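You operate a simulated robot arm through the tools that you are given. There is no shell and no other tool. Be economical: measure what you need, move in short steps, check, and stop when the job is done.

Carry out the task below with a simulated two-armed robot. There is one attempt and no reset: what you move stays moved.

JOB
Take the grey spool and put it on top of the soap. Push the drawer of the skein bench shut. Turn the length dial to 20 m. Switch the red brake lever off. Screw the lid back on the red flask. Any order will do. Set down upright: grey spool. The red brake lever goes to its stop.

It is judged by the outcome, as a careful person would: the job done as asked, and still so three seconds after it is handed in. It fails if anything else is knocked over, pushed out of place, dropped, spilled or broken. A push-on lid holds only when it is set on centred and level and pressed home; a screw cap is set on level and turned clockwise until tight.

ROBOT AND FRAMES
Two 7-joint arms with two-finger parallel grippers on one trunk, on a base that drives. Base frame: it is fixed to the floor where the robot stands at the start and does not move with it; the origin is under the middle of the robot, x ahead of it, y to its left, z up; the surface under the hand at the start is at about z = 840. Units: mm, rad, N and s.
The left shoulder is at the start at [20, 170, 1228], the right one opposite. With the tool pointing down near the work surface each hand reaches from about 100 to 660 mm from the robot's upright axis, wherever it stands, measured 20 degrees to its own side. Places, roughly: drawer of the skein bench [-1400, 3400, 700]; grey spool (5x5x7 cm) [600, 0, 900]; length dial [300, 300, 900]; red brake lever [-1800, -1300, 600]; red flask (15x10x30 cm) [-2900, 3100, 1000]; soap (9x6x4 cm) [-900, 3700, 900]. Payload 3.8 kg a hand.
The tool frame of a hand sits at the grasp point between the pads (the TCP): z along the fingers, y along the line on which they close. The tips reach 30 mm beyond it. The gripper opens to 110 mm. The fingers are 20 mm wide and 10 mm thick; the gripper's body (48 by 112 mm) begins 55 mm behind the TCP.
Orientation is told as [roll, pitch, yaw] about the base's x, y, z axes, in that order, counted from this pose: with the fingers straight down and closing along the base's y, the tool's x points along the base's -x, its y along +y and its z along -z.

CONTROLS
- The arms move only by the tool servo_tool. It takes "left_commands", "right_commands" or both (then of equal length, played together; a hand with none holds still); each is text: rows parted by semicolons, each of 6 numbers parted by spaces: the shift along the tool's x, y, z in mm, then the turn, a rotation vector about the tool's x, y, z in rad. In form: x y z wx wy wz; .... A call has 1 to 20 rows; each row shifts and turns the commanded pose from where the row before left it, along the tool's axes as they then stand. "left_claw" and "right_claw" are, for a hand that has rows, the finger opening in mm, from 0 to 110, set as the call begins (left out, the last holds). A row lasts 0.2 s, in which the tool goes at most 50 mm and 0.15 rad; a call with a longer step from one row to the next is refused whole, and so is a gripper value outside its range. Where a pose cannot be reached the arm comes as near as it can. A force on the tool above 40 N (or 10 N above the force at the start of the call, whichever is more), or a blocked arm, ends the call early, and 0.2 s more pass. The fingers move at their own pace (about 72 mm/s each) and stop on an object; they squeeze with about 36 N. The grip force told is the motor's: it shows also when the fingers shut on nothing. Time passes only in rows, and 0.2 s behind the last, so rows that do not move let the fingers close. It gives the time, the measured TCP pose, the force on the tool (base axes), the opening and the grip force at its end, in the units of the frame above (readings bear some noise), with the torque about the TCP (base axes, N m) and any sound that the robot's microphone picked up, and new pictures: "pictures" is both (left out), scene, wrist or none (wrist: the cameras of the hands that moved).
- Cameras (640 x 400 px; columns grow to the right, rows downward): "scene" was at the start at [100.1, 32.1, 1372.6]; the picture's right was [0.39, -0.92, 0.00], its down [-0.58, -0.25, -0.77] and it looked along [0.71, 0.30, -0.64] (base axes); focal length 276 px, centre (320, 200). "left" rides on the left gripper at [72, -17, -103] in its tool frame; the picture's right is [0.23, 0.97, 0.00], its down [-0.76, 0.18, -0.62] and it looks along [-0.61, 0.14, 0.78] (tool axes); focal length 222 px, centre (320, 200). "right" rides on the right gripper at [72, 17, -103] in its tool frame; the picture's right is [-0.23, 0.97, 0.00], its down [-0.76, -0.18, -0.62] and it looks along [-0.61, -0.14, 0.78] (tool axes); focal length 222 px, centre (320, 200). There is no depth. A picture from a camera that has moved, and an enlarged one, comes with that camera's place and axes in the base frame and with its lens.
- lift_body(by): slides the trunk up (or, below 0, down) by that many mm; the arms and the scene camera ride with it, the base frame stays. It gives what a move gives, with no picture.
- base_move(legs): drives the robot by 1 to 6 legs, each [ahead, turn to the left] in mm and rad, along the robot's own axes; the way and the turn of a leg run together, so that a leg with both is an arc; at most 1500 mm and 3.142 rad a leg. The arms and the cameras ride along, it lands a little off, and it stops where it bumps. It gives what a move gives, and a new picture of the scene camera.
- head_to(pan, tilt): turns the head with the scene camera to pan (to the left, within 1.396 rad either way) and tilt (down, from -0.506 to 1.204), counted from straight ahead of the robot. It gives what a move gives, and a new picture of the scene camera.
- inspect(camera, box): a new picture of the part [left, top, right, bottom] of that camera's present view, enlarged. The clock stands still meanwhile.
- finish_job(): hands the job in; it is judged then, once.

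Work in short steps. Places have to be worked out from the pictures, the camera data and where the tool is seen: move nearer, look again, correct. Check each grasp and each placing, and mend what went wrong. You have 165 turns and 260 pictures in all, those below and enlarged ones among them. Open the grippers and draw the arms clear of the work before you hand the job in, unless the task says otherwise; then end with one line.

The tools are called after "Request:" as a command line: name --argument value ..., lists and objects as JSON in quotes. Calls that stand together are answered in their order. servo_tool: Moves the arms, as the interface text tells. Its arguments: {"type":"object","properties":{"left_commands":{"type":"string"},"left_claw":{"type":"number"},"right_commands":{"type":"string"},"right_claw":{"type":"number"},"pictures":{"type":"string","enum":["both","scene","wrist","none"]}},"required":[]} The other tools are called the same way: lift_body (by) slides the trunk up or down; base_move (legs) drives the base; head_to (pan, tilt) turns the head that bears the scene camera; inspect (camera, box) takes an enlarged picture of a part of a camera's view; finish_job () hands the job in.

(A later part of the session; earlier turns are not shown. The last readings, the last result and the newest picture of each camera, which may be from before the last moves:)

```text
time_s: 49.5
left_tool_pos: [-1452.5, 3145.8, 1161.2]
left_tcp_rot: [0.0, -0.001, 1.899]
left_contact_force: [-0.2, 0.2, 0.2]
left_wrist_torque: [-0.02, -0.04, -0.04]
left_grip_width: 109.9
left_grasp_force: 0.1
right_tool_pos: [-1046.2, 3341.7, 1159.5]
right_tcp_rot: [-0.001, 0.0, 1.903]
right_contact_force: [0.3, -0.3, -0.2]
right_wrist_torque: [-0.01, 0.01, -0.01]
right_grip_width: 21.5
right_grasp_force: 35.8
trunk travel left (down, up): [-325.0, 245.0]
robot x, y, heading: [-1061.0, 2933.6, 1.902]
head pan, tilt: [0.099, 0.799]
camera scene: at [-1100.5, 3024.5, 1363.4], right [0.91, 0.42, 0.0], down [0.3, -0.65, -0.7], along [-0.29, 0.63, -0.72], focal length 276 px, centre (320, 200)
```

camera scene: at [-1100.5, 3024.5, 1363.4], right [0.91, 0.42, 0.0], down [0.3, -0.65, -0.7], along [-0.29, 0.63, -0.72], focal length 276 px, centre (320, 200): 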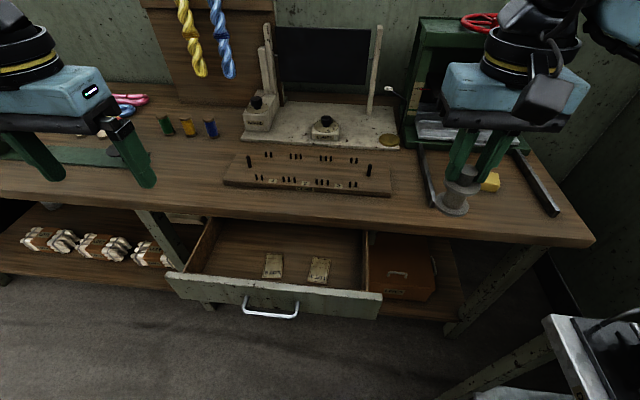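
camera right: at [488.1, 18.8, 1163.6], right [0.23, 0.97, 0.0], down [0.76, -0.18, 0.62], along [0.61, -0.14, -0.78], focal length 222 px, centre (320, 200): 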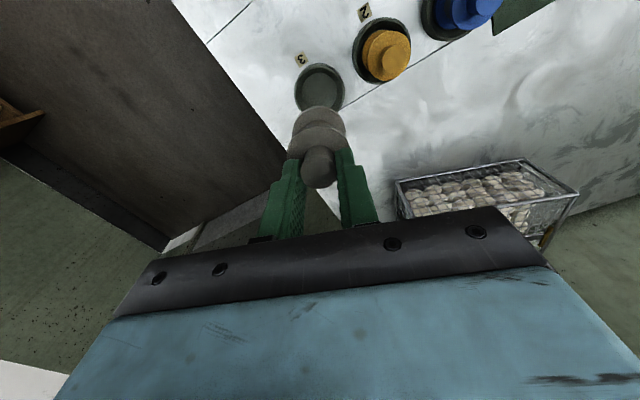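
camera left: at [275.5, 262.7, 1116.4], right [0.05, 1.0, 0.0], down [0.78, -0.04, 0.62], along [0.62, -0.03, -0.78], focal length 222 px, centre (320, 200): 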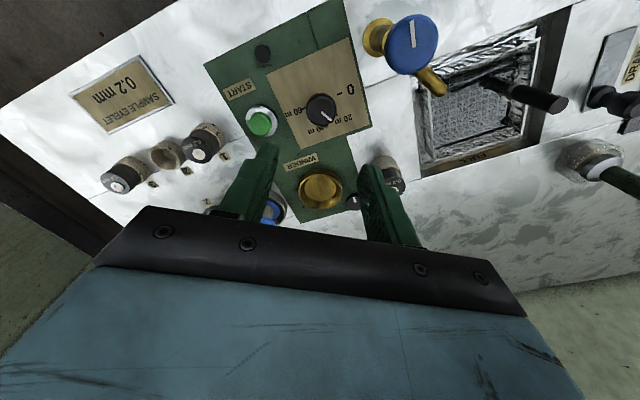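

I'm now square to the bench (heading 1.90). Handle is ~350 mm ahead and 150 mm left; I'll push the front with fingers pointing forward, so I back off 150 mm and lower the trunk.

Request:
base_move --legs '[[-150, 0]]'

Request:
lift_body --by -250

Request:
head_to --pan 0.2 --tilt 0.5

```text
time_s: 50.8
left_tool_pos: [-1404.4, 3004.3, 1161.6]
left_tcp_rot: [-0.001, 0.0, 1.903]
left_contact_force: [0.0, 0.0, -0.3]
left_wrist_torque: [0.02, 0.0, -0.01]
left_grip_width: 109.9
left_grasp_force: 0.1
right_tool_pos: [-996.6, 3199.5, 1159.2]
right_tcp_rot: [0.0, 0.0, 1.904]
right_contact_force: [0.6, 0.0, -1.2]
right_wrist_torque: [0.0, 0.02, 0.01]
right_grip_width: 21.9
right_grasp_force: 36.5
trunk travel left (down, up): [-325.0, 245.0]
robot x, y, heading: [-1012.0, 2788.8, 1.908]
head pan, tilt: [0.099, 0.799]
camera scene: at [-1051.8, 2882.7, 1363.4], right [0.91, 0.42, 0.0], down [0.3, -0.65, -0.7], along [-0.29, 0.63, -0.72], focal length 276 px, centre (320, 200)
```

scene: 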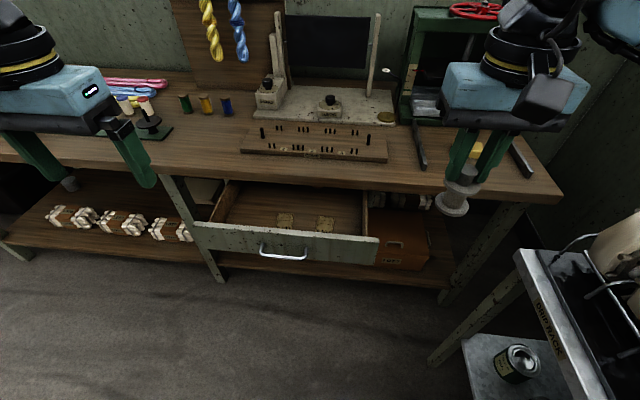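

```text
time_s: 53.4
left_tool_pos: [-1404.7, 3005.8, 911.2]
left_tcp_rot: [0.001, -0.001, 1.901]
left_contact_force: [-0.8, 0.1, 0.6]
left_wrist_torque: [-0.02, 0.0, 0.01]
left_grip_width: 110.0
left_grasp_force: 0.0
right_tool_pos: [-997.1, 3201.5, 910.7]
right_tcp_rot: [0.0, 0.0, 1.905]
right_contact_force: [-0.9, -0.4, -0.1]
right_wrist_torque: [0.0, 0.01, 0.02]
right_grip_width: 21.7
right_grasp_force: 36.2
trunk travel left (down, up): [-75.0, 495.0]
robot x, y, heading: [-1013.5, 2791.5, 1.905]
head pan, tilt: [0.099, 0.799]
```

```text
time_s: 54.2
left_tool_pos: [-1405.3, 3006.8, 910.6]
left_tcp_rot: [0.0, 0.001, 1.904]
left_contact_force: [1.4, 0.1, -0.1]
left_wrist_torque: [0.02, -0.02, -0.04]
left_grip_width: 110.0
left_grasp_force: 0.0
right_tool_pos: [-997.8, 3201.9, 909.7]
right_tcp_rot: [0.001, 0.0, 1.904]
right_contact_force: [0.5, -0.7, -0.3]
right_wrist_torque: [0.0, -0.04, -0.03]
right_grip_width: 21.5
right_grasp_force: 36.4
trunk travel left (down, up): [-75.0, 495.0]
robot x, y, heading: [-1015.5, 2796.7, 1.901]
head pan, tilt: [0.201, 0.499]
camera scene: at [-1064.6, 2888.9, 1139.2], right [0.86, 0.51, 0.0], down [0.24, -0.41, -0.88], along [-0.45, 0.76, -0.48], focal length 276 px, centre (320, 200)
```

scene: 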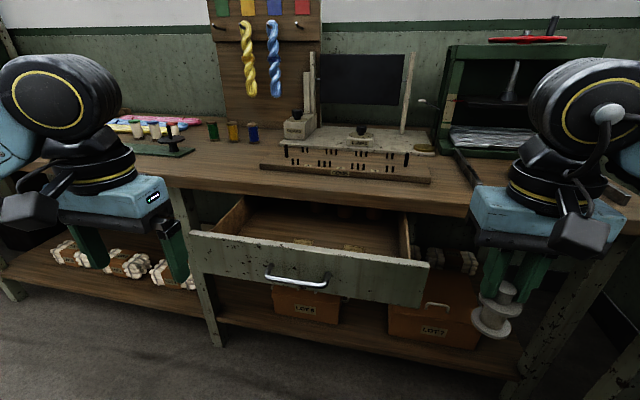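

Handle triangulates to (-1297, 3195, 752), with the front face spanning z≈711–815 and about 500 mm ahead. I point the left hand forward (closed), still short of the drawer.

Request:
servo_tool --left_commands "-30 0 0 0 0 0;-30 0 0 0 0 0;0 0 0 0 -0.15 0;0 0 0 0 -0.15 0;0 0 0 0 -0.15 0;0 0 0 0 -0.15 0;0 0 0 0 -0.15 0;0 0 0 0 -0.15 0;0 0 0 0 -0.15 0;0 0 0 0 -0.15 0;0 0 0 0 -0.15 0;0 0 0 0 -0.15 0;0 0 0 0 -0.07 0;0 0 0 0 0 0" --left_claw 0

```text
time_s: 57.2
left_tool_pos: [-1456.0, 3106.1, 917.9]
left_tcp_rot: [-0.856, -1.572, 2.759]
left_contact_force: [-0.6, 0.9, 0.4]
left_wrist_torque: [0.02, -0.01, 0.02]
left_grip_width: 0.2
left_grasp_force: 35.8
left hand out of reach, approached as far as the arm can: row 8, 9, 10, 11
right_tool_pos: [-997.4, 3201.2, 909.0]
right_tcp_rot: [0.001, 0.001, 1.904]
right_contact_force: [0.9, 0.0, -0.4]
right_wrist_torque: [0.0, 0.01, 0.0]
right_grip_width: 21.6
right_grasp_force: 36.0
trunk travel left (down, up): [-75.0, 495.0]
robot x, y, heading: [-1011.9, 2788.5, 1.906]
head pan, tilt: [0.201, 0.499]
camera scene: at [-1064.6, 2888.9, 1139.3], right [0.86, 0.51, 0.0], down [0.24, -0.41, -0.88], along [-0.45, 0.76, -0.48], focal length 276 px, centre (320, 200)
camera left: at [-1406.7, 3015.5, 845.5], right [-0.92, -0.32, -0.23], down [0.03, -0.65, 0.76], along [-0.39, 0.69, 0.61], focal length 222 px, centre (320, 200)
```

scene: 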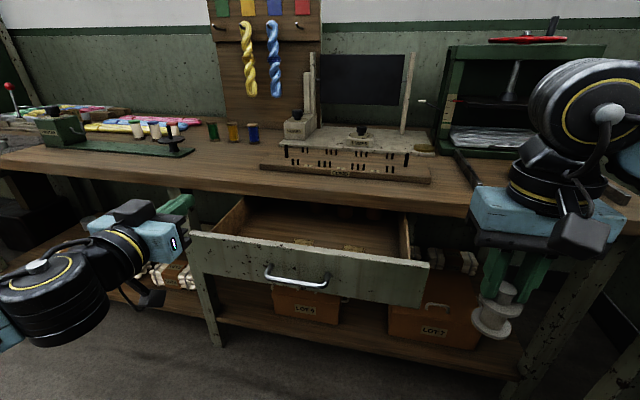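
left: 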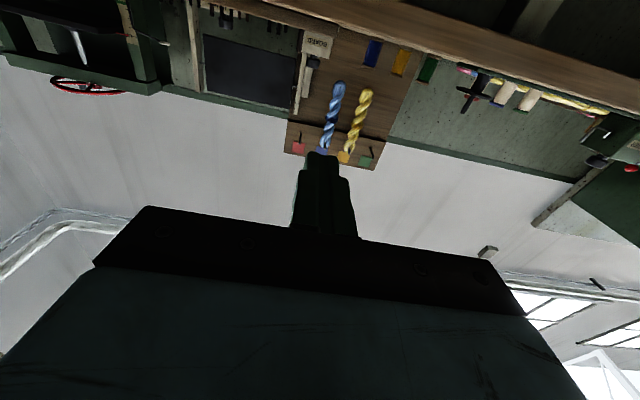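

The hand is horizontal. I shift it right 180 mm and down 130 mm to face the drawer above the handle.

Request:
servo_tool --left_commands "0 -36 0 0 0 0;0 -36 0 0 0 0;0 -36 0 0 0 0;0 -36 0 0 0 0;0 -36 0 0 0 0;26 0 0 0 0 0;26 0 0 0 0 0;26 0 0 0 0 0;26 0 0 0 0 0;26 0 0 0 0 0;0 0 0 0 0 0" --left_claw 0

```text
time_s: 59.6
left_tool_pos: [-1291.3, 3174.1, 784.5]
left_tcp_rot: [0.244, -1.569, 1.66]
left_contact_force: [-0.7, 0.0, 1.0]
left_wrist_torque: [-0.01, 0.0, -0.01]
left_grip_width: 0.4
left_grasp_force: 35.8
left hand out of reach, approached as far as the arm can: row 1, 2
right_tool_pos: [-998.4, 3202.5, 908.9]
right_tcp_rot: [0.001, 0.0, 1.905]
right_contact_force: [-0.1, 0.2, -0.6]
right_wrist_torque: [-0.02, 0.0, 0.0]
right_grip_width: 21.6
right_grasp_force: 36.0
trunk travel left (down, up): [-75.0, 495.0]
robot x, y, heading: [-1011.7, 2791.9, 1.902]
head pan, tilt: [0.201, 0.499]
camera scene: at [-1064.6, 2888.9, 1139.3], right [0.86, 0.51, 0.0], down [0.24, -0.41, -0.88], along [-0.45, 0.76, -0.48], focal length 276 px, centre (320, 200)
camera left: at [-1240.9, 3083.4, 711.8], right [-0.92, -0.32, -0.23], down [0.04, -0.65, 0.76], along [-0.39, 0.69, 0.61], focal length 222 px, centre (320, 200)
```

scene: 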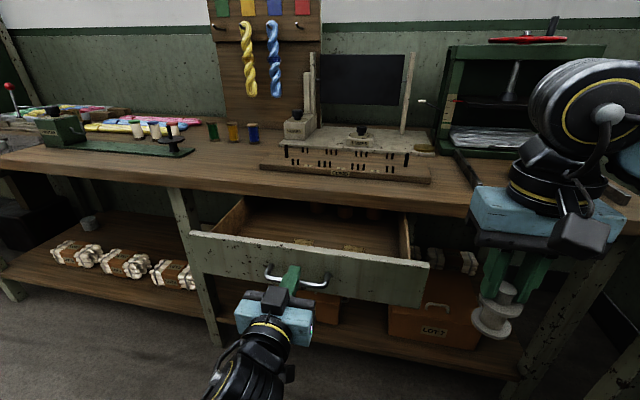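
left: 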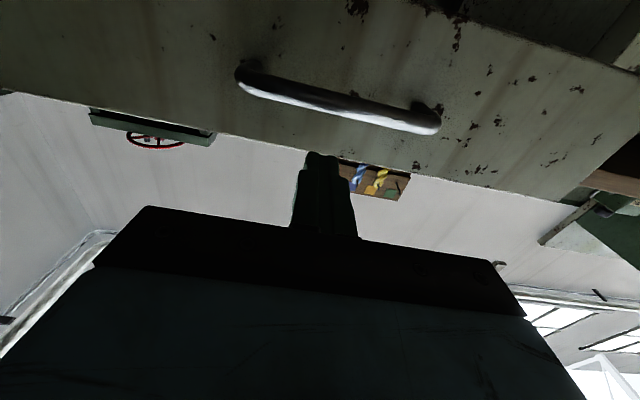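

The tip is aimed between the handle and top edge of the drawer front. I push forward in small rows.

Request:
servo_tool --left_commands "0 0 10 0 0 0;0 0 10 0 0 0;0 0 10 0 0 0;0 0 10 0 0 0;0 0 10 0 0 0;0 0 10 0 0 0;0 0 10 0 0 0;0 0 10 0 0 0;0 0 10 0 0 0;0 0 10 0 0 0" --left_claw 0

```text
time_s: 61.8
left_tool_pos: [-1323.4, 3268.8, 783.1]
left_tcp_rot: [0.044, -1.569, 1.863]
left_contact_force: [0.2, -0.9, 0.4]
left_wrist_torque: [-0.02, 0.0, 0.0]
left_grip_width: 0.1
left_grasp_force: 36.1
right_tool_pos: [-997.8, 3201.5, 908.6]
right_tcp_rot: [-0.001, -0.001, 1.905]
right_contact_force: [0.0, -0.2, 0.1]
right_wrist_torque: [-0.03, 0.0, 0.01]
right_grip_width: 21.6
right_grasp_force: 35.8
trunk travel left (down, up): [-75.0, 495.0]
robot x, y, heading: [-1012.2, 2791.5, 1.907]
head pan, tilt: [0.201, 0.499]
camera scene: at [-1064.6, 2889.0, 1139.3], right [0.86, 0.51, 0.0], down [0.24, -0.41, -0.88], along [-0.45, 0.76, -0.48], focal length 276 px, centre (320, 200)
camera left: at [-1273.8, 3178.6, 712.1], right [-0.92, -0.32, -0.23], down [0.04, -0.65, 0.76], along [-0.39, 0.69, 0.61], focal length 222 px, centre (320, 200)
```

scene: 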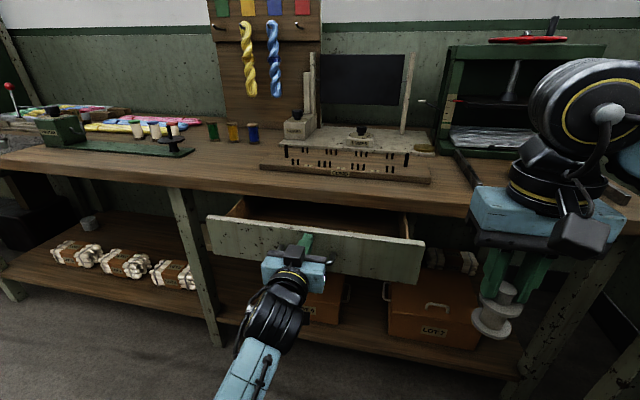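
left: 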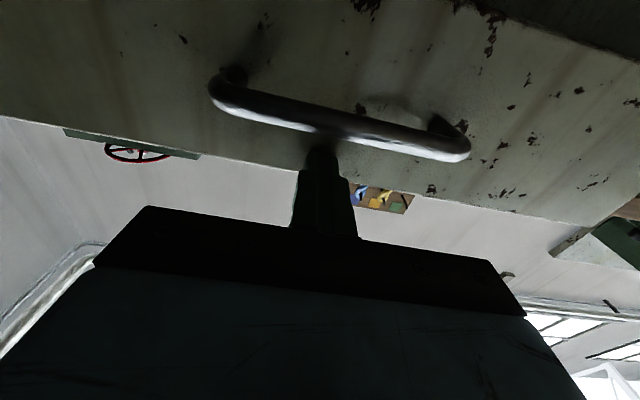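

The drawer is sliding. I keep pushing until it meets its stop.

Request:
servo_tool --left_commands "0 0 10 0 0 0;0 0 10 0 0 0;0 0 10 0 0 0;0 0 10 0 0 0;0 0 10 0 0 0;0 0 10 0 0 0;0 0 10 0 0 0;0 0 10 0 0 0;0 0 10 0 0 0;0 0 10 0 0 0;0 0 10 0 0 0;0 0 10 0 0 0" --left_claw 0

```text
time_s: 64.4
left_tool_pos: [-1362.7, 3382.2, 783.9]
left_tcp_rot: [0.019, -1.57, 1.881]
left_contact_force: [-1.7, 0.6, 0.6]
left_wrist_torque: [0.01, 0.0, 0.0]
left_grip_width: 0.3
left_grasp_force: 36.4
right_tool_pos: [-997.1, 3202.2, 908.3]
right_tcp_rot: [0.001, 0.001, 1.903]
right_contact_force: [-0.3, -0.2, -0.5]
right_wrist_torque: [0.01, 0.01, -0.01]
right_grip_width: 21.4
right_grasp_force: 36.1
trunk travel left (down, up): [-75.0, 495.0]
robot x, y, heading: [-1010.9, 2792.2, 1.9]
head pan, tilt: [0.201, 0.499]
camera scene: at [-1064.7, 2889.0, 1139.3], right [0.86, 0.51, 0.0], down [0.24, -0.41, -0.88], along [-0.45, 0.76, -0.48], focal length 276 px, centre (320, 200)
camera left: at [-1313.1, 3291.7, 712.5], right [-0.92, -0.32, -0.23], down [0.04, -0.65, 0.76], along [-0.39, 0.69, 0.61], focal length 222 px, centre (320, 200)
```

scene: 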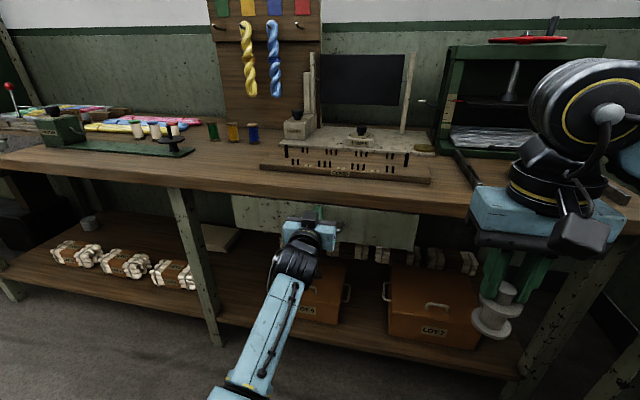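
left: 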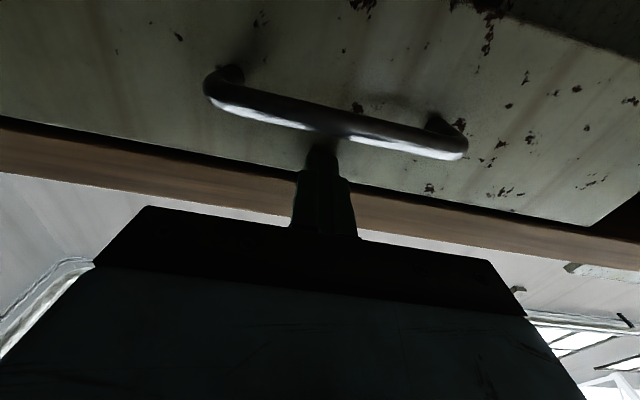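

Nearly shut but no stop felt yet; I push on.

Request:
servo_tool --left_commands "0 0 8 0 0 0;0 0 8 0 0 0;0 0 8 0 0 0;0 0 8 0 0 0;0 0 8 0 0 0;0 0 8 0 0 0;0 0 8 0 0 0" --left_claw 0

```text
time_s: 65.2
left_tool_pos: [-1366.7, 3395.2, 784.7]
left_tcp_rot: [-0.293, -1.569, 2.194]
left_contact_force: [7.9, -29.2, 3.8]
left_wrist_torque: [0.23, 0.05, -0.1]
left_grip_width: 0.0
left_grasp_force: 35.8
right_tool_pos: [-998.0, 3197.8, 909.8]
right_tcp_rot: [0.001, -0.001, 1.905]
right_contact_force: [0.2, -0.4, -0.7]
right_wrist_torque: [0.01, 0.02, 0.0]
right_grip_width: 21.6
right_grasp_force: 35.5
trunk travel left (down, up): [-75.0, 495.0]
robot x, y, heading: [-1011.6, 2788.6, 1.908]
head pan, tilt: [0.201, 0.499]
stopped in row 3 (left hand): the force on the tool passed its limit at 57 N (the readings are from after the stop); the commanded pose is now the measured one
camera scene: at [-1063.6, 2884.7, 1139.7], right [0.86, 0.51, 0.0], down [0.24, -0.41, -0.88], along [-0.45, 0.76, -0.48], focal length 276 px, centre (320, 200)
camera left: at [-1317.7, 3305.4, 712.4], right [-0.92, -0.32, -0.23], down [0.03, -0.65, 0.76], along [-0.39, 0.69, 0.61], focal length 222 px, centre (320, 200)
```

scene: 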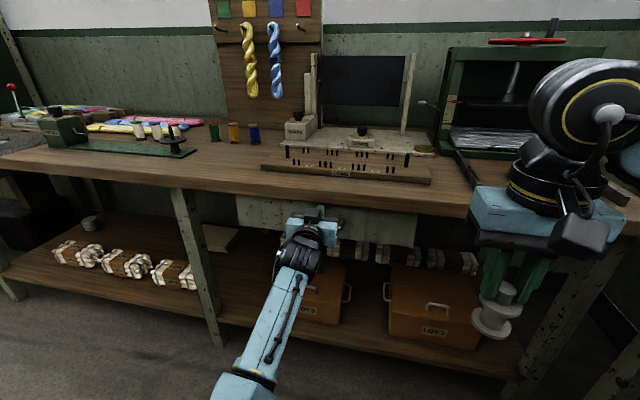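
left: 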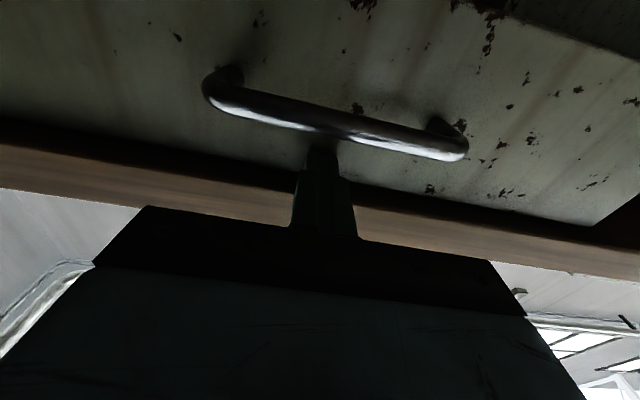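

57 N: the drawer met its stop. I withdraw straight back and look.

Request:
servo_tool --left_commands "0 0 -30 0 0 0;0 0 -30 0 0 0;0 0 -40 0 0 0;0 0 -40 0 0 0;0 0 0 0 0 0" --left_claw 0 --pictures "none"

Request:
inspect --camera "scene" --box '[180, 160, 460, 320]'

```text
time_s: 66.3
left_tool_pos: [-1323.1, 3266.4, 782.6]
left_tcp_rot: [-0.033, -1.563, 1.937]
left_contact_force: [0.4, 0.5, -0.2]
left_wrist_torque: [-0.01, 0.01, 0.0]
left_grip_width: 0.3
left_grasp_force: 35.5
right_tool_pos: [-998.2, 3201.2, 909.5]
right_tcp_rot: [-0.002, 0.0, 1.904]
right_contact_force: [-0.1, -0.3, -0.6]
right_wrist_torque: [0.01, 0.01, 0.0]
right_grip_width: 21.5
right_grasp_force: 35.9
trunk travel left (down, up): [-75.0, 495.0]
robot x, y, heading: [-1010.8, 2792.5, 1.904]
head pan, tilt: [0.201, 0.499]
```

```text
2.29 times, centred on (320, 240) of scene
camera zoom: at [-1064.6, 2888.2, 1139.3], right [0.86, 0.51, 0.0], down [0.24, -0.41, -0.88], along [-0.45, 0.76, -0.48], focal length 630 px, centre (320, 109)
```

zoom: 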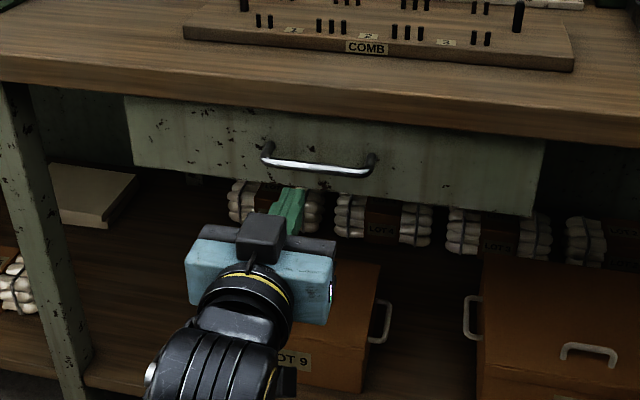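

The drawer is shut under the bench top. I draw the left hand back and turn it fingers-down again, then raise the trunk.

Request:
servo_tool --left_commands "0 0 -40 0 0 0;0 0 -40 0 0 0;0 0 0 0 0.15 0;0 0 0 0 0.15 0;0 0 0 0 0.15 0;0 0 0 0 0.15 0;0 0 0 0 0.15 0;0 0 0 0 0.15 0;0 0 0 0 0.15 0;0 0 0 0 0.15 0;0 0 0 0 0.15 0;0 0 0 0 0.15 0;0 0 0 0 0.063 0;0 0 0 0 0 0" --left_claw 0 --pictures "none"

Request:
lift_body --by 250

Request:
head_to --pan -0.35 --tilt 0.6

```text
time_s: 69.3
left_tool_pos: [-1335.9, 3248.0, 705.4]
left_tcp_rot: [0.021, -0.002, 1.925]
left_contact_force: [0.0, 0.1, -0.4]
left_wrist_torque: [0.02, 0.03, -0.01]
left_grip_width: 0.1
left_grasp_force: 35.8
left hand out of reach, approached as far as the arm can: row 10, 11, 12, 13
right_tool_pos: [-998.1, 3201.2, 909.4]
right_tcp_rot: [0.001, 0.002, 1.904]
right_contact_force: [0.1, -0.1, 0.1]
right_wrist_torque: [0.01, -0.01, 0.02]
right_grip_width: 21.4
right_grasp_force: 36.0
trunk travel left (down, up): [-75.0, 495.0]
robot x, y, heading: [-1012.2, 2787.8, 1.909]
head pan, tilt: [0.201, 0.499]
```

```text
time_s: 71.9
left_tool_pos: [-1334.5, 3249.0, 956.0]
left_tcp_rot: [0.019, -0.007, 1.923]
left_contact_force: [-1.2, 0.9, 1.1]
left_wrist_torque: [0.01, -0.01, 0.02]
left_grip_width: 0.1
left_grasp_force: 36.2
right_tool_pos: [-998.4, 3201.9, 1158.9]
right_tcp_rot: [0.0, 0.0, 1.905]
right_contact_force: [-0.3, -0.1, -1.8]
right_wrist_torque: [0.02, 0.01, 0.01]
right_grip_width: 21.4
right_grasp_force: 36.1
trunk travel left (down, up): [-325.0, 245.0]
robot x, y, heading: [-1011.9, 2791.7, 1.904]
head pan, tilt: [0.201, 0.499]
```

```text
time_s: 72.9
left_tool_pos: [-1335.2, 3249.1, 957.0]
left_tcp_rot: [0.021, -0.005, 1.922]
left_contact_force: [-0.6, 1.6, -0.6]
left_wrist_torque: [-0.03, 0.01, -0.02]
left_grip_width: 0.0
left_grasp_force: 35.6
right_tool_pos: [-997.2, 3201.2, 1159.7]
right_tcp_rot: [-0.001, -0.001, 1.905]
right_contact_force: [1.0, -0.9, -0.1]
right_wrist_torque: [0.03, 0.0, 0.0]
right_grip_width: 21.3
right_grasp_force: 36.0
trunk travel left (down, up): [-325.0, 245.0]
robot x, y, heading: [-1017.7, 2793.1, 1.902]
head pan, tilt: [-0.351, 0.6]
camera scene: at [-1016.8, 2898.4, 1380.2], right [1.0, -0.02, 0.0], down [-0.01, -0.56, -0.83], along [0.01, 0.83, -0.56], focal length 276 px, centre (320, 200)
```

scene: 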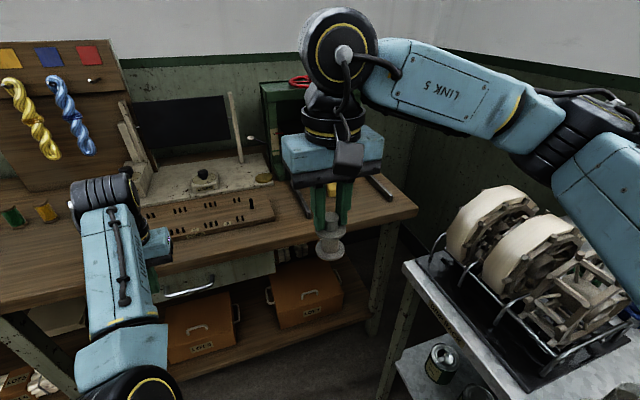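

I raise the left hand clear, then drive 290 mm forward so the soap comes within the right hand's reach.

Request:
servo_tool --left_commands "20 10 -40 0 0 0;20 10 -40 0 0 0;20 10 -40 0 0 0;20 10 -40 0 0 0;20 10 -40 0 0 0;20 10 0 0 0 0;0 0 0 0 0 0" --left_claw 0 --pictures "none"

Request:
base_move --legs '[[290, 0]]'

Request:
head_to --pan -0.75 --tilt 0.75

```text
time_s: 74.5
left_tool_pos: [-1425.0, 3253.4, 1082.8]
left_tcp_rot: [0.0, -0.003, 1.902]
left_contact_force: [1.0, -0.4, 0.5]
left_wrist_torque: [0.04, -0.01, 0.01]
left_grip_width: 0.0
left_grasp_force: 36.3
left hand out of reach, approached as far as the arm can: row 1, 2, 3, 4, 5, 6
right_tool_pos: [-997.7, 3201.4, 1159.0]
right_tcp_rot: [0.0, 0.0, 1.903]
right_contact_force: [-0.7, 0.4, -0.6]
right_wrist_torque: [-0.01, -0.02, 0.01]
right_grip_width: 21.6
right_grasp_force: 36.3
trunk travel left (down, up): [-325.0, 245.0]
robot x, y, heading: [-1012.0, 2795.4, 1.907]
head pan, tilt: [-0.351, 0.6]
```

```text
time_s: 76.5
left_tool_pos: [-1515.9, 3529.2, 1081.1]
left_tcp_rot: [-0.002, 0.0, 1.899]
left_contact_force: [-0.1, 0.1, -0.2]
left_wrist_torque: [-0.02, 0.01, 0.01]
left_grip_width: 0.0
left_grasp_force: 35.2
right_tool_pos: [-1090.5, 3475.3, 1158.9]
right_tcp_rot: [0.0, 0.003, 1.901]
right_contact_force: [0.4, 0.0, -1.0]
right_wrist_torque: [-0.01, -0.02, 0.01]
right_grip_width: 21.3
right_grasp_force: 35.9
trunk travel left (down, up): [-325.0, 245.0]
robot x, y, heading: [-1106.6, 3062.8, 1.898]
head pan, tilt: [-0.351, 0.6]
camera scene: at [-1110.3, 3171.9, 1380.1], right [1.0, -0.02, 0.0], down [-0.01, -0.57, -0.82], along [0.02, 0.82, -0.57], focal length 276 px, centre (320, 200)
```

scene: 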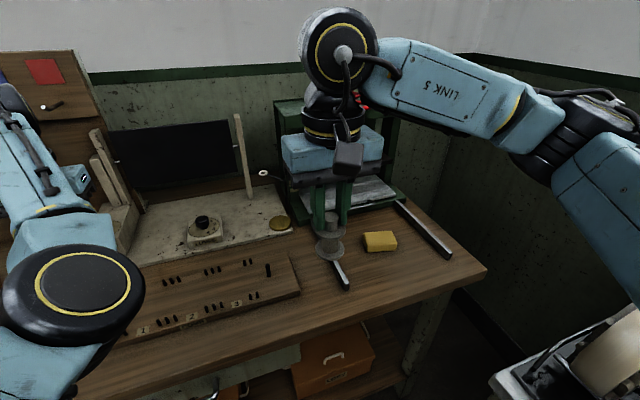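

```text
time_s: 77.4
left_tool_pos: [-1515.3, 3527.1, 1082.2]
left_tcp_rot: [0.0, -0.004, 1.898]
left_contact_force: [0.2, -0.9, 0.7]
left_wrist_torque: [-0.01, -0.01, 0.01]
left_grip_width: 0.0
left_grasp_force: 35.8
right_tool_pos: [-1090.1, 3473.4, 1159.0]
right_tcp_rot: [0.0, 0.001, 1.899]
right_contact_force: [1.4, 0.1, -0.3]
right_wrist_torque: [-0.02, 0.02, 0.03]
right_grip_width: 21.4
right_grasp_force: 36.0
trunk travel left (down, up): [-325.0, 245.0]
robot x, y, heading: [-1104.4, 3065.3, 1.899]
head pan, tilt: [-0.75, 0.75]
camera scene: at [-1078.1, 3158.5, 1367.3], right [0.91, -0.41, 0.0], down [-0.28, -0.62, -0.73], along [0.3, 0.67, -0.68], focal length 276 px, centre (320, 200)
```

scene: 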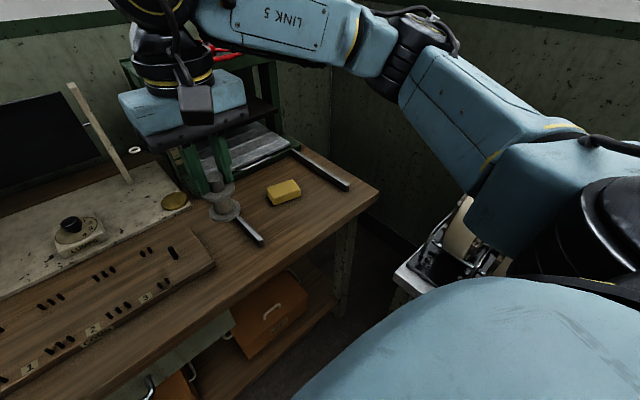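

Combining views, the soap top is at about (-944, 3687, 892). I move the right hand with the spool over it, partly lowering.

Request:
servo_tool --right_commands "-26 -34.5 16 0 0 0;-26 -34.5 16 0 0 0;-26 -34.5 16 0 0 0;-26 -34.5 16 0 0 0;-26 -34.5 16 0 0 0;-26 -34.5 16 0 0 0;0 0 0 0 0 0" --right_claw 0

```text
time_s: 79.0
left_tool_pos: [-1516.4, 3528.8, 1081.2]
left_tcp_rot: [0.0, -0.004, 1.898]
left_contact_force: [-0.1, 0.0, 0.5]
left_wrist_torque: [-0.04, 0.01, -0.01]
left_grip_width: 0.0
left_grasp_force: 35.9
right_tool_pos: [-943.9, 3688.6, 1064.0]
right_tcp_rot: [0.0, 0.001, 1.902]
right_contact_force: [-1.0, -0.6, -0.7]
right_wrist_torque: [0.03, -0.02, 0.0]
right_grip_width: 21.5
right_grasp_force: 36.2
trunk travel left (down, up): [-325.0, 245.0]
robot x, y, heading: [-1103.3, 3065.0, 1.896]
head pan, tilt: [-0.75, 0.75]
camera scene: at [-1078.1, 3158.0, 1367.4], right [0.91, -0.41, 0.0], down [-0.28, -0.62, -0.73], along [0.3, 0.67, -0.68], focal length 276 px, centre (320, 200)
camera right: at [-936.1, 3614.1, 1167.7], right [-0.99, -0.1, 0.0], down [-0.08, 0.78, 0.62], along [-0.06, 0.62, -0.78], focal length 222 px, centre (320, 200)
```

scene: 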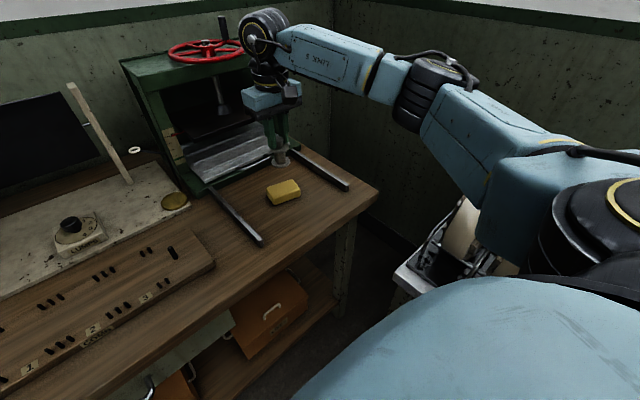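
right: 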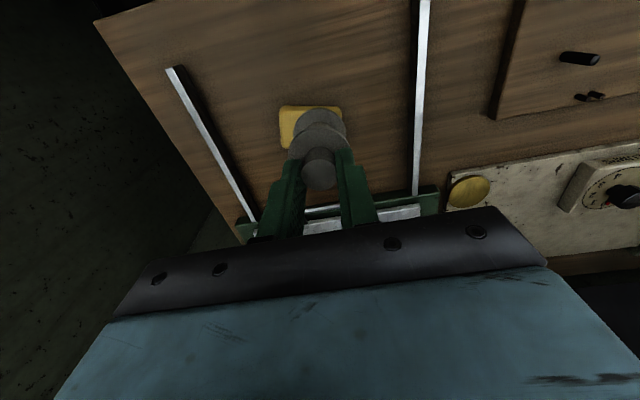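

Soap is visible past the spool. I enlarge for exact alignment.

Request:
inspect --camera "right" --box '[250, 80, 390, 200]'

Request:
inspect --camera "scene" --box '[230, 120, 340, 220]'

```text
3.33 times, centred on (320, 140) of right
camera zoom: at [-936.1, 3614.1, 1167.7], right [-0.99, -0.1, 0.0], down [-0.08, 0.78, 0.62], along [-0.06, 0.62, -0.78], focal length 740 px, centre (320, 400)
```

zoom: 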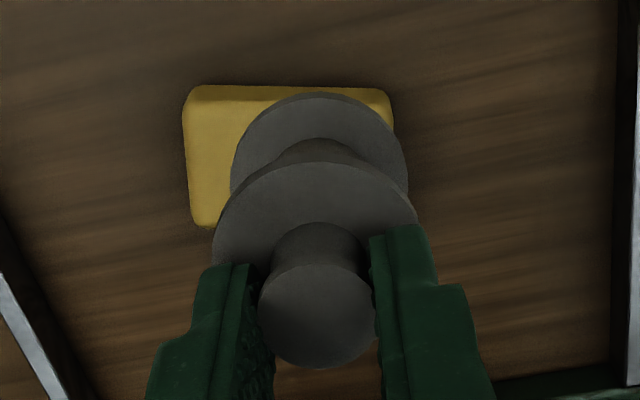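

```text
4.00 times, centred on (285, 170) of scene
camera zoom: at [-1078.1, 3158.0, 1367.4], right [0.91, -0.41, 0.0], down [-0.28, -0.62, -0.73], along [0.3, 0.67, -0.68], focal length 1102 px, centre (460, 320)
```

zoom: 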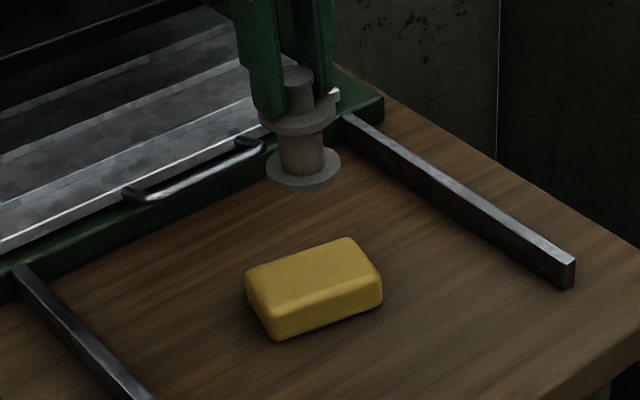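

Two views agree: soap top centre (-933, 3728, 871). I shift over it and lower to leave about 25 mm.

Request:
servo_tool --right_commands "-17.2 -11.5 0 0 0 0;-17.2 -11.5 0 0 0 0;0 0 20 0 0 0;0 0 20 0 0 0;0 0 20 0 0 0;0 0 16 0 0 0;0 0 0 0 0 0" --right_claw 0

Request:
inspect --camera "scene" --box '[230, 120, 340, 220]'

```text
time_s: 80.6
left_tool_pos: [-1516.9, 3527.6, 1083.2]
left_tcp_rot: [0.0, -0.004, 1.897]
left_contact_force: [-0.5, 0.9, 0.8]
left_wrist_torque: [0.04, 0.0, 0.03]
left_grip_width: 0.0
left_grasp_force: 35.8
right_tool_pos: [-932.6, 3727.4, 988.6]
right_tcp_rot: [-0.001, -0.001, 1.899]
right_contact_force: [0.2, 0.5, 0.7]
right_wrist_torque: [-0.02, 0.02, -0.03]
right_grip_width: 21.7
right_grasp_force: 35.8
trunk travel left (down, up): [-325.0, 245.0]
robot x, y, heading: [-1106.7, 3062.6, 1.9]
head pan, tilt: [-0.75, 0.75]
camera scene: at [-1078.0, 3158.3, 1367.3], right [0.91, -0.41, 0.0], down [-0.28, -0.62, -0.73], along [0.3, 0.67, -0.68], focal length 276 px, centre (320, 200)
camera right: at [-925.8, 3654.0, 1091.8], right [-0.99, -0.1, 0.0], down [-0.08, 0.78, 0.62], along [-0.06, 0.62, -0.78], focal length 222 px, centre (320, 200)
```

scene: 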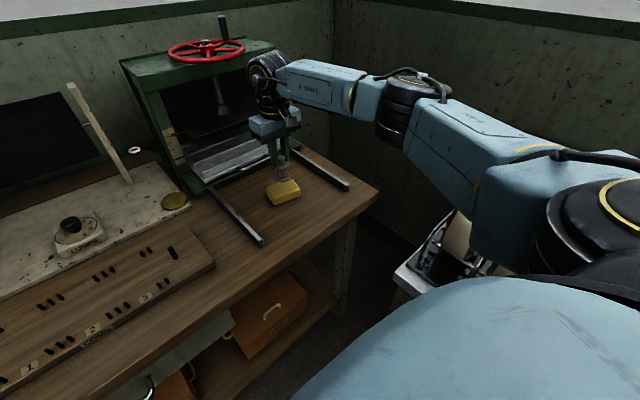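
right: 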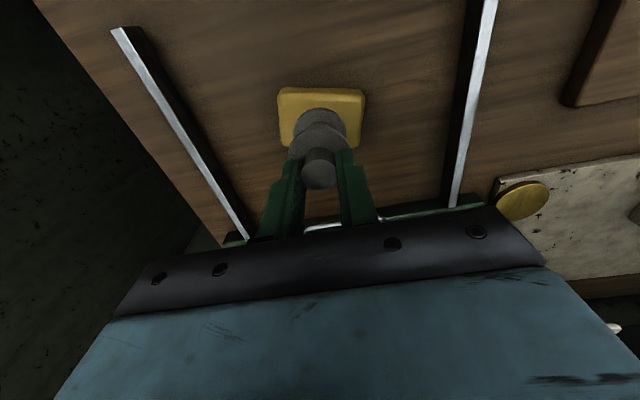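

```text
4.00 times, centred on (285, 170) of scene
camera zoom: at [-1078.0, 3158.3, 1367.3], right [0.91, -0.41, 0.0], down [-0.28, -0.62, -0.73], along [0.3, 0.67, -0.68], focal length 1102 px, centre (460, 320)
```

zoom: 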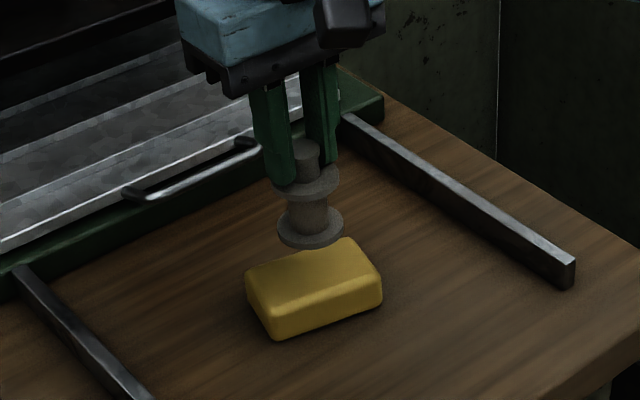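

Aligned. I lower 21 mm gently and watch the force.

Request:
servo_tool --right_commands "0 0 3 0 0 0;0 0 3 0 0 0;0 0 3 0 0 0;0 0 3 0 0 0;0 0 3 0 0 0;0 0 3 0 0 0;0 0 3 0 0 0" --right_claw 0 --pictures "wrist"

Request:
inspect --camera "scene" --box '[250, 150, 320, 220]'

```text
time_s: 82.2
left_tool_pos: [-1516.3, 3529.2, 1082.4]
left_tcp_rot: [0.0, -0.003, 1.899]
left_contact_force: [-0.2, 0.2, 0.0]
left_wrist_torque: [-0.03, 0.01, -0.01]
left_grip_width: 0.0
left_grasp_force: 35.9
right_tool_pos: [-932.7, 3727.8, 966.5]
right_tcp_rot: [0.0, -0.001, 1.897]
right_contact_force: [0.2, 0.2, -0.8]
right_wrist_torque: [0.0, 0.02, -0.02]
right_grip_width: 21.7
right_grasp_force: 36.6
trunk travel left (down, up): [-325.0, 245.0]
robot x, y, heading: [-1107.3, 3062.6, 1.901]
head pan, tilt: [-0.75, 0.75]
camera right: at [-926.0, 3654.0, 1070.3], right [-1.0, -0.1, 0.0], down [-0.08, 0.78, 0.62], along [-0.06, 0.62, -0.78], focal length 222 px, centre (320, 200)
```

right: 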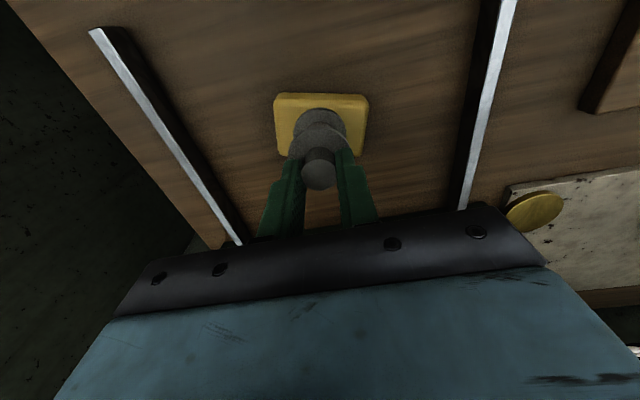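

```text
5.71 times, centred on (285, 185) of scene
camera zoom: at [-1078.0, 3158.4, 1367.3], right [0.91, -0.41, 0.0], down [-0.28, -0.62, -0.73], along [0.3, 0.67, -0.68], focal length 1574 px, centre (520, 286)
```

zoom: 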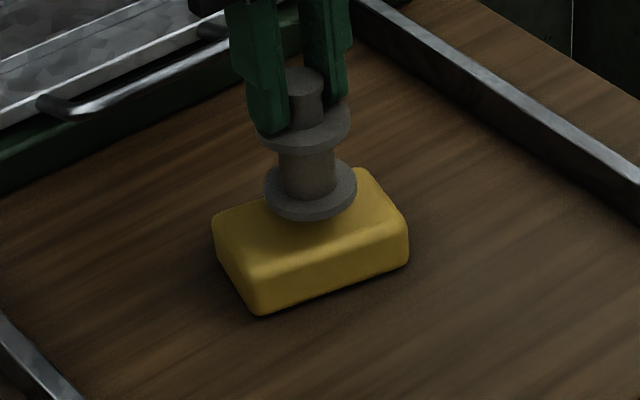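

About 5–9 mm still to go. I lower 5 mm and check centring in both views.

Request:
servo_tool --right_commands "0 0 2.5 0 0 0;0 0 2.5 0 0 0;0 0 0 0 0 0" --right_claw 0 --pictures "none"

Request:
inspect --camera "scene" --box '[260, 160, 310, 210]'

Request:
inspect --camera "right" --box '[260, 80, 380, 200]'

```text
time_s: 83.0
left_tool_pos: [-1515.4, 3527.9, 1081.1]
left_tcp_rot: [0.0, -0.003, 1.898]
left_contact_force: [-0.5, -0.6, -0.9]
left_wrist_torque: [0.0, 0.01, -0.01]
left_grip_width: 0.2
left_grasp_force: 35.9
right_tool_pos: [-933.0, 3728.2, 961.4]
right_tcp_rot: [0.0, 0.001, 1.899]
right_contact_force: [-0.2, -0.1, 0.3]
right_wrist_torque: [0.02, -0.02, 0.01]
right_grip_width: 21.7
right_grasp_force: 36.4
trunk travel left (down, up): [-325.0, 245.0]
robot x, y, heading: [-1104.1, 3064.3, 1.898]
head pan, tilt: [-0.75, 0.75]
```

```text
8.00 times, centred on (285, 185) of scene
camera zoom: at [-1078.0, 3158.4, 1367.3], right [0.91, -0.41, 0.0], down [-0.28, -0.62, -0.73], along [0.3, 0.67, -0.68], focal length 2204 px, centre (600, 320)
```

zoom: 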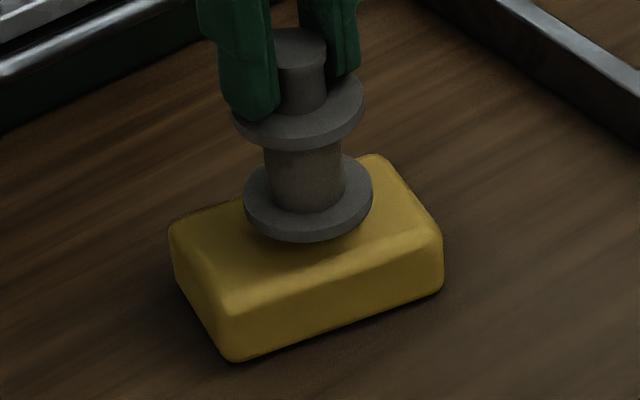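

```text
3.33 times, centred on (320, 140) of right
camera zoom: at [-926.1, 3653.7, 1065.2], right [-1.0, -0.1, 0.0], down [-0.08, 0.78, 0.62], along [-0.06, 0.62, -0.78], focal length 740 px, centre (320, 400)
```

zoom: 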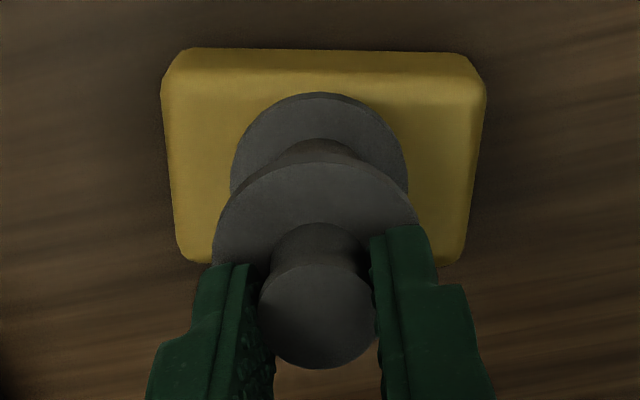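

Centred in the wrist view. I lower in small steps until contact.

Request:
servo_tool --right_commands "0 0 1.5 0 0 0;0 0 1.5 0 0 0;0 0 1.5 0 0 0;0 0 0 0 0 0" --right_claw 0 --pictures "none"

Request:
inspect --camera "scene" --box '[260, 160, 310, 210]'

```text
time_s: 84.0
left_tool_pos: [-1515.4, 3528.8, 1083.4]
left_tcp_rot: [0.0, -0.003, 1.898]
left_contact_force: [0.6, 0.7, 1.4]
left_wrist_torque: [0.0, -0.01, -0.02]
left_grip_width: 0.0
left_grasp_force: 36.0
right_tool_pos: [-933.3, 3728.7, 957.0]
right_tcp_rot: [0.001, 0.0, 1.899]
right_contact_force: [0.1, -0.8, -1.1]
right_wrist_torque: [0.04, -0.01, -0.04]
right_grip_width: 21.5
right_grasp_force: 35.9
trunk travel left (down, up): [-325.0, 245.0]
robot x, y, heading: [-1108.0, 3065.5, 1.901]
head pan, tilt: [-0.75, 0.75]
```

```text
8.00 times, centred on (285, 185) of scene
camera zoom: at [-1078.0, 3158.4, 1367.3], right [0.91, -0.41, 0.0], down [-0.28, -0.62, -0.73], along [0.3, 0.67, -0.68], focal length 2204 px, centre (600, 320)
```

zoom: 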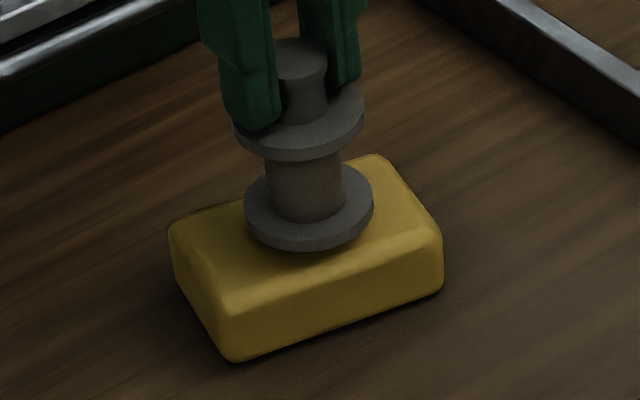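

Still no contact force; a bit further.

Request:
servo_tool --right_commands "0 0 1.5 0 0 0;0 0 1.5 0 0 0;0 0 1.5 0 0 0;0 0 0 0 0 0" --right_claw 0 --pictures "none"

Request:
inspect --camera "scene" --box '[260, 160, 310, 210]'

```text
time_s: 85.0
left_tool_pos: [-1516.1, 3528.3, 1080.8]
left_tcp_rot: [-0.001, -0.005, 1.898]
left_contact_force: [-0.3, -0.4, -0.1]
left_wrist_torque: [0.05, 0.01, 0.0]
left_grip_width: 0.0
left_grasp_force: 36.4
right_tool_pos: [-933.7, 3727.7, 952.8]
right_tcp_rot: [0.002, 0.001, 1.898]
right_contact_force: [0.4, 0.8, -0.2]
right_wrist_torque: [0.02, 0.02, -0.01]
right_grip_width: 21.5
right_grasp_force: 36.6
trunk travel left (down, up): [-325.0, 245.0]
robot x, y, heading: [-1103.8, 3064.1, 1.898]
head pan, tilt: [-0.75, 0.75]
```

```text
8.00 times, centred on (285, 185) of scene
camera zoom: at [-1078.0, 3158.4, 1367.3], right [0.91, -0.41, 0.0], down [-0.28, -0.62, -0.73], along [0.3, 0.67, -0.68], focal length 2204 px, centre (600, 320)
```

zoom: 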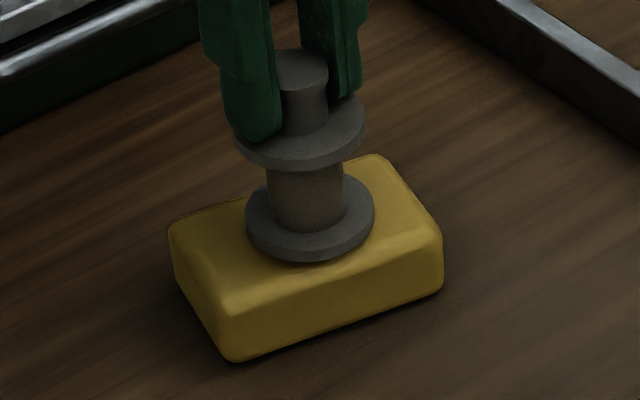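

Still moving down freely with no force. Four more small steps.

Request:
servo_tool --right_commands "0 0 1.5 0 0 0;0 0 1.5 0 0 0;0 0 1.5 0 0 0;0 0 0 0 0 0" --right_claw 0 --pictures "none"

Request:
inspect --camera "scene" --box '[260, 160, 310, 210]'

Request:
inspect --camera "right" --box '[260, 80, 380, 200]'

```text
time_s: 86.0
left_tool_pos: [-1516.4, 3528.7, 1081.9]
left_tcp_rot: [-0.002, -0.004, 1.898]
left_contact_force: [0.1, 0.0, 0.9]
left_wrist_torque: [0.01, 0.01, 0.03]
left_grip_width: 0.1
left_grasp_force: 35.7
right_tool_pos: [-933.4, 3728.4, 948.9]
right_tcp_rot: [0.0, 0.0, 1.899]
right_contact_force: [0.5, -0.7, 1.0]
right_wrist_torque: [0.05, -0.02, -0.02]
right_grip_width: 21.6
right_grasp_force: 35.9
trunk travel left (down, up): [-325.0, 245.0]
robot x, y, heading: [-1103.6, 3060.5, 1.906]
head pan, tilt: [-0.75, 0.75]
```

```text
8.00 times, centred on (285, 185) of scene
camera zoom: at [-1078.0, 3158.3, 1367.3], right [0.91, -0.41, 0.0], down [-0.28, -0.62, -0.73], along [0.3, 0.67, -0.68], focal length 2204 px, centre (600, 320)
```

zoom: 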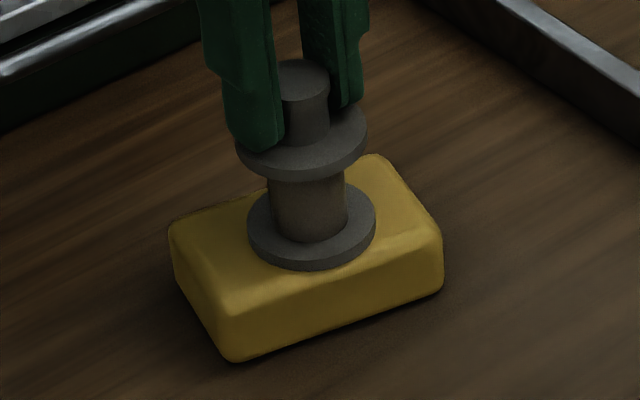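

```text
3.33 times, centred on (320, 140) of right
camera zoom: at [-926.1, 3653.6, 1052.4], right [-1.0, -0.1, 0.0], down [-0.08, 0.78, 0.62], along [-0.06, 0.62, -0.78], focal length 740 px, centre (320, 400)
```

zoom: 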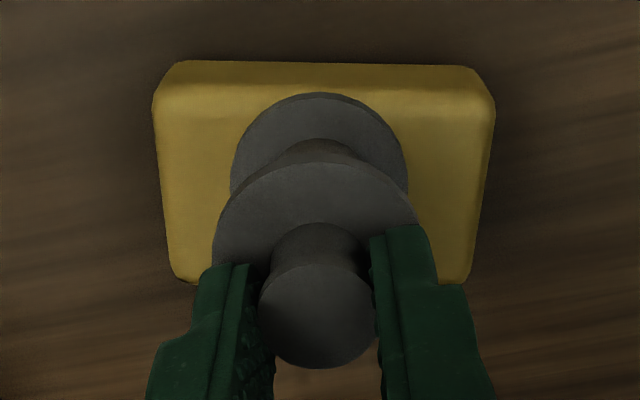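

Nearly touching. I nudge 1.5 mm forward and continue lowering.

Request:
servo_tool --right_commands "-1.5 0 1 0 0 0;0 0 1.5 0 0 0;0 0 1.5 0 0 0;0 0 0 0 0 0" --right_claw 0 --pictures "none"

Request:
inspect --camera "scene" --box '[260, 160, 310, 210]'

```text
time_s: 87.0
left_tool_pos: [-1517.1, 3527.3, 1082.7]
left_tcp_rot: [0.0, -0.004, 1.9]
left_contact_force: [0.2, 0.4, 0.2]
left_wrist_torque: [0.01, 0.0, -0.01]
left_grip_width: 0.0
left_grasp_force: 35.8
right_tool_pos: [-935.2, 3729.8, 948.3]
right_tcp_rot: [0.0, -0.005, 1.899]
right_contact_force: [3.5, 1.8, 23.8]
right_wrist_torque: [-0.08, -0.13, -0.01]
right_grip_width: 21.4
right_grasp_force: 36.3
trunk travel left (down, up): [-325.0, 245.0]
robot x, y, heading: [-1104.8, 3060.6, 1.901]
head pan, tilt: [-0.75, 0.75]
```

```text
8.00 times, centred on (285, 185) of scene
camera zoom: at [-1078.4, 3156.0, 1367.7], right [0.91, -0.41, 0.0], down [-0.28, -0.62, -0.73], along [0.3, 0.67, -0.68], focal length 2204 px, centre (600, 320)
```

zoom: 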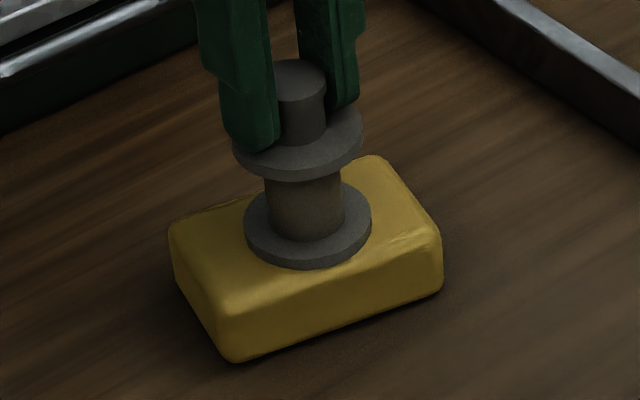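

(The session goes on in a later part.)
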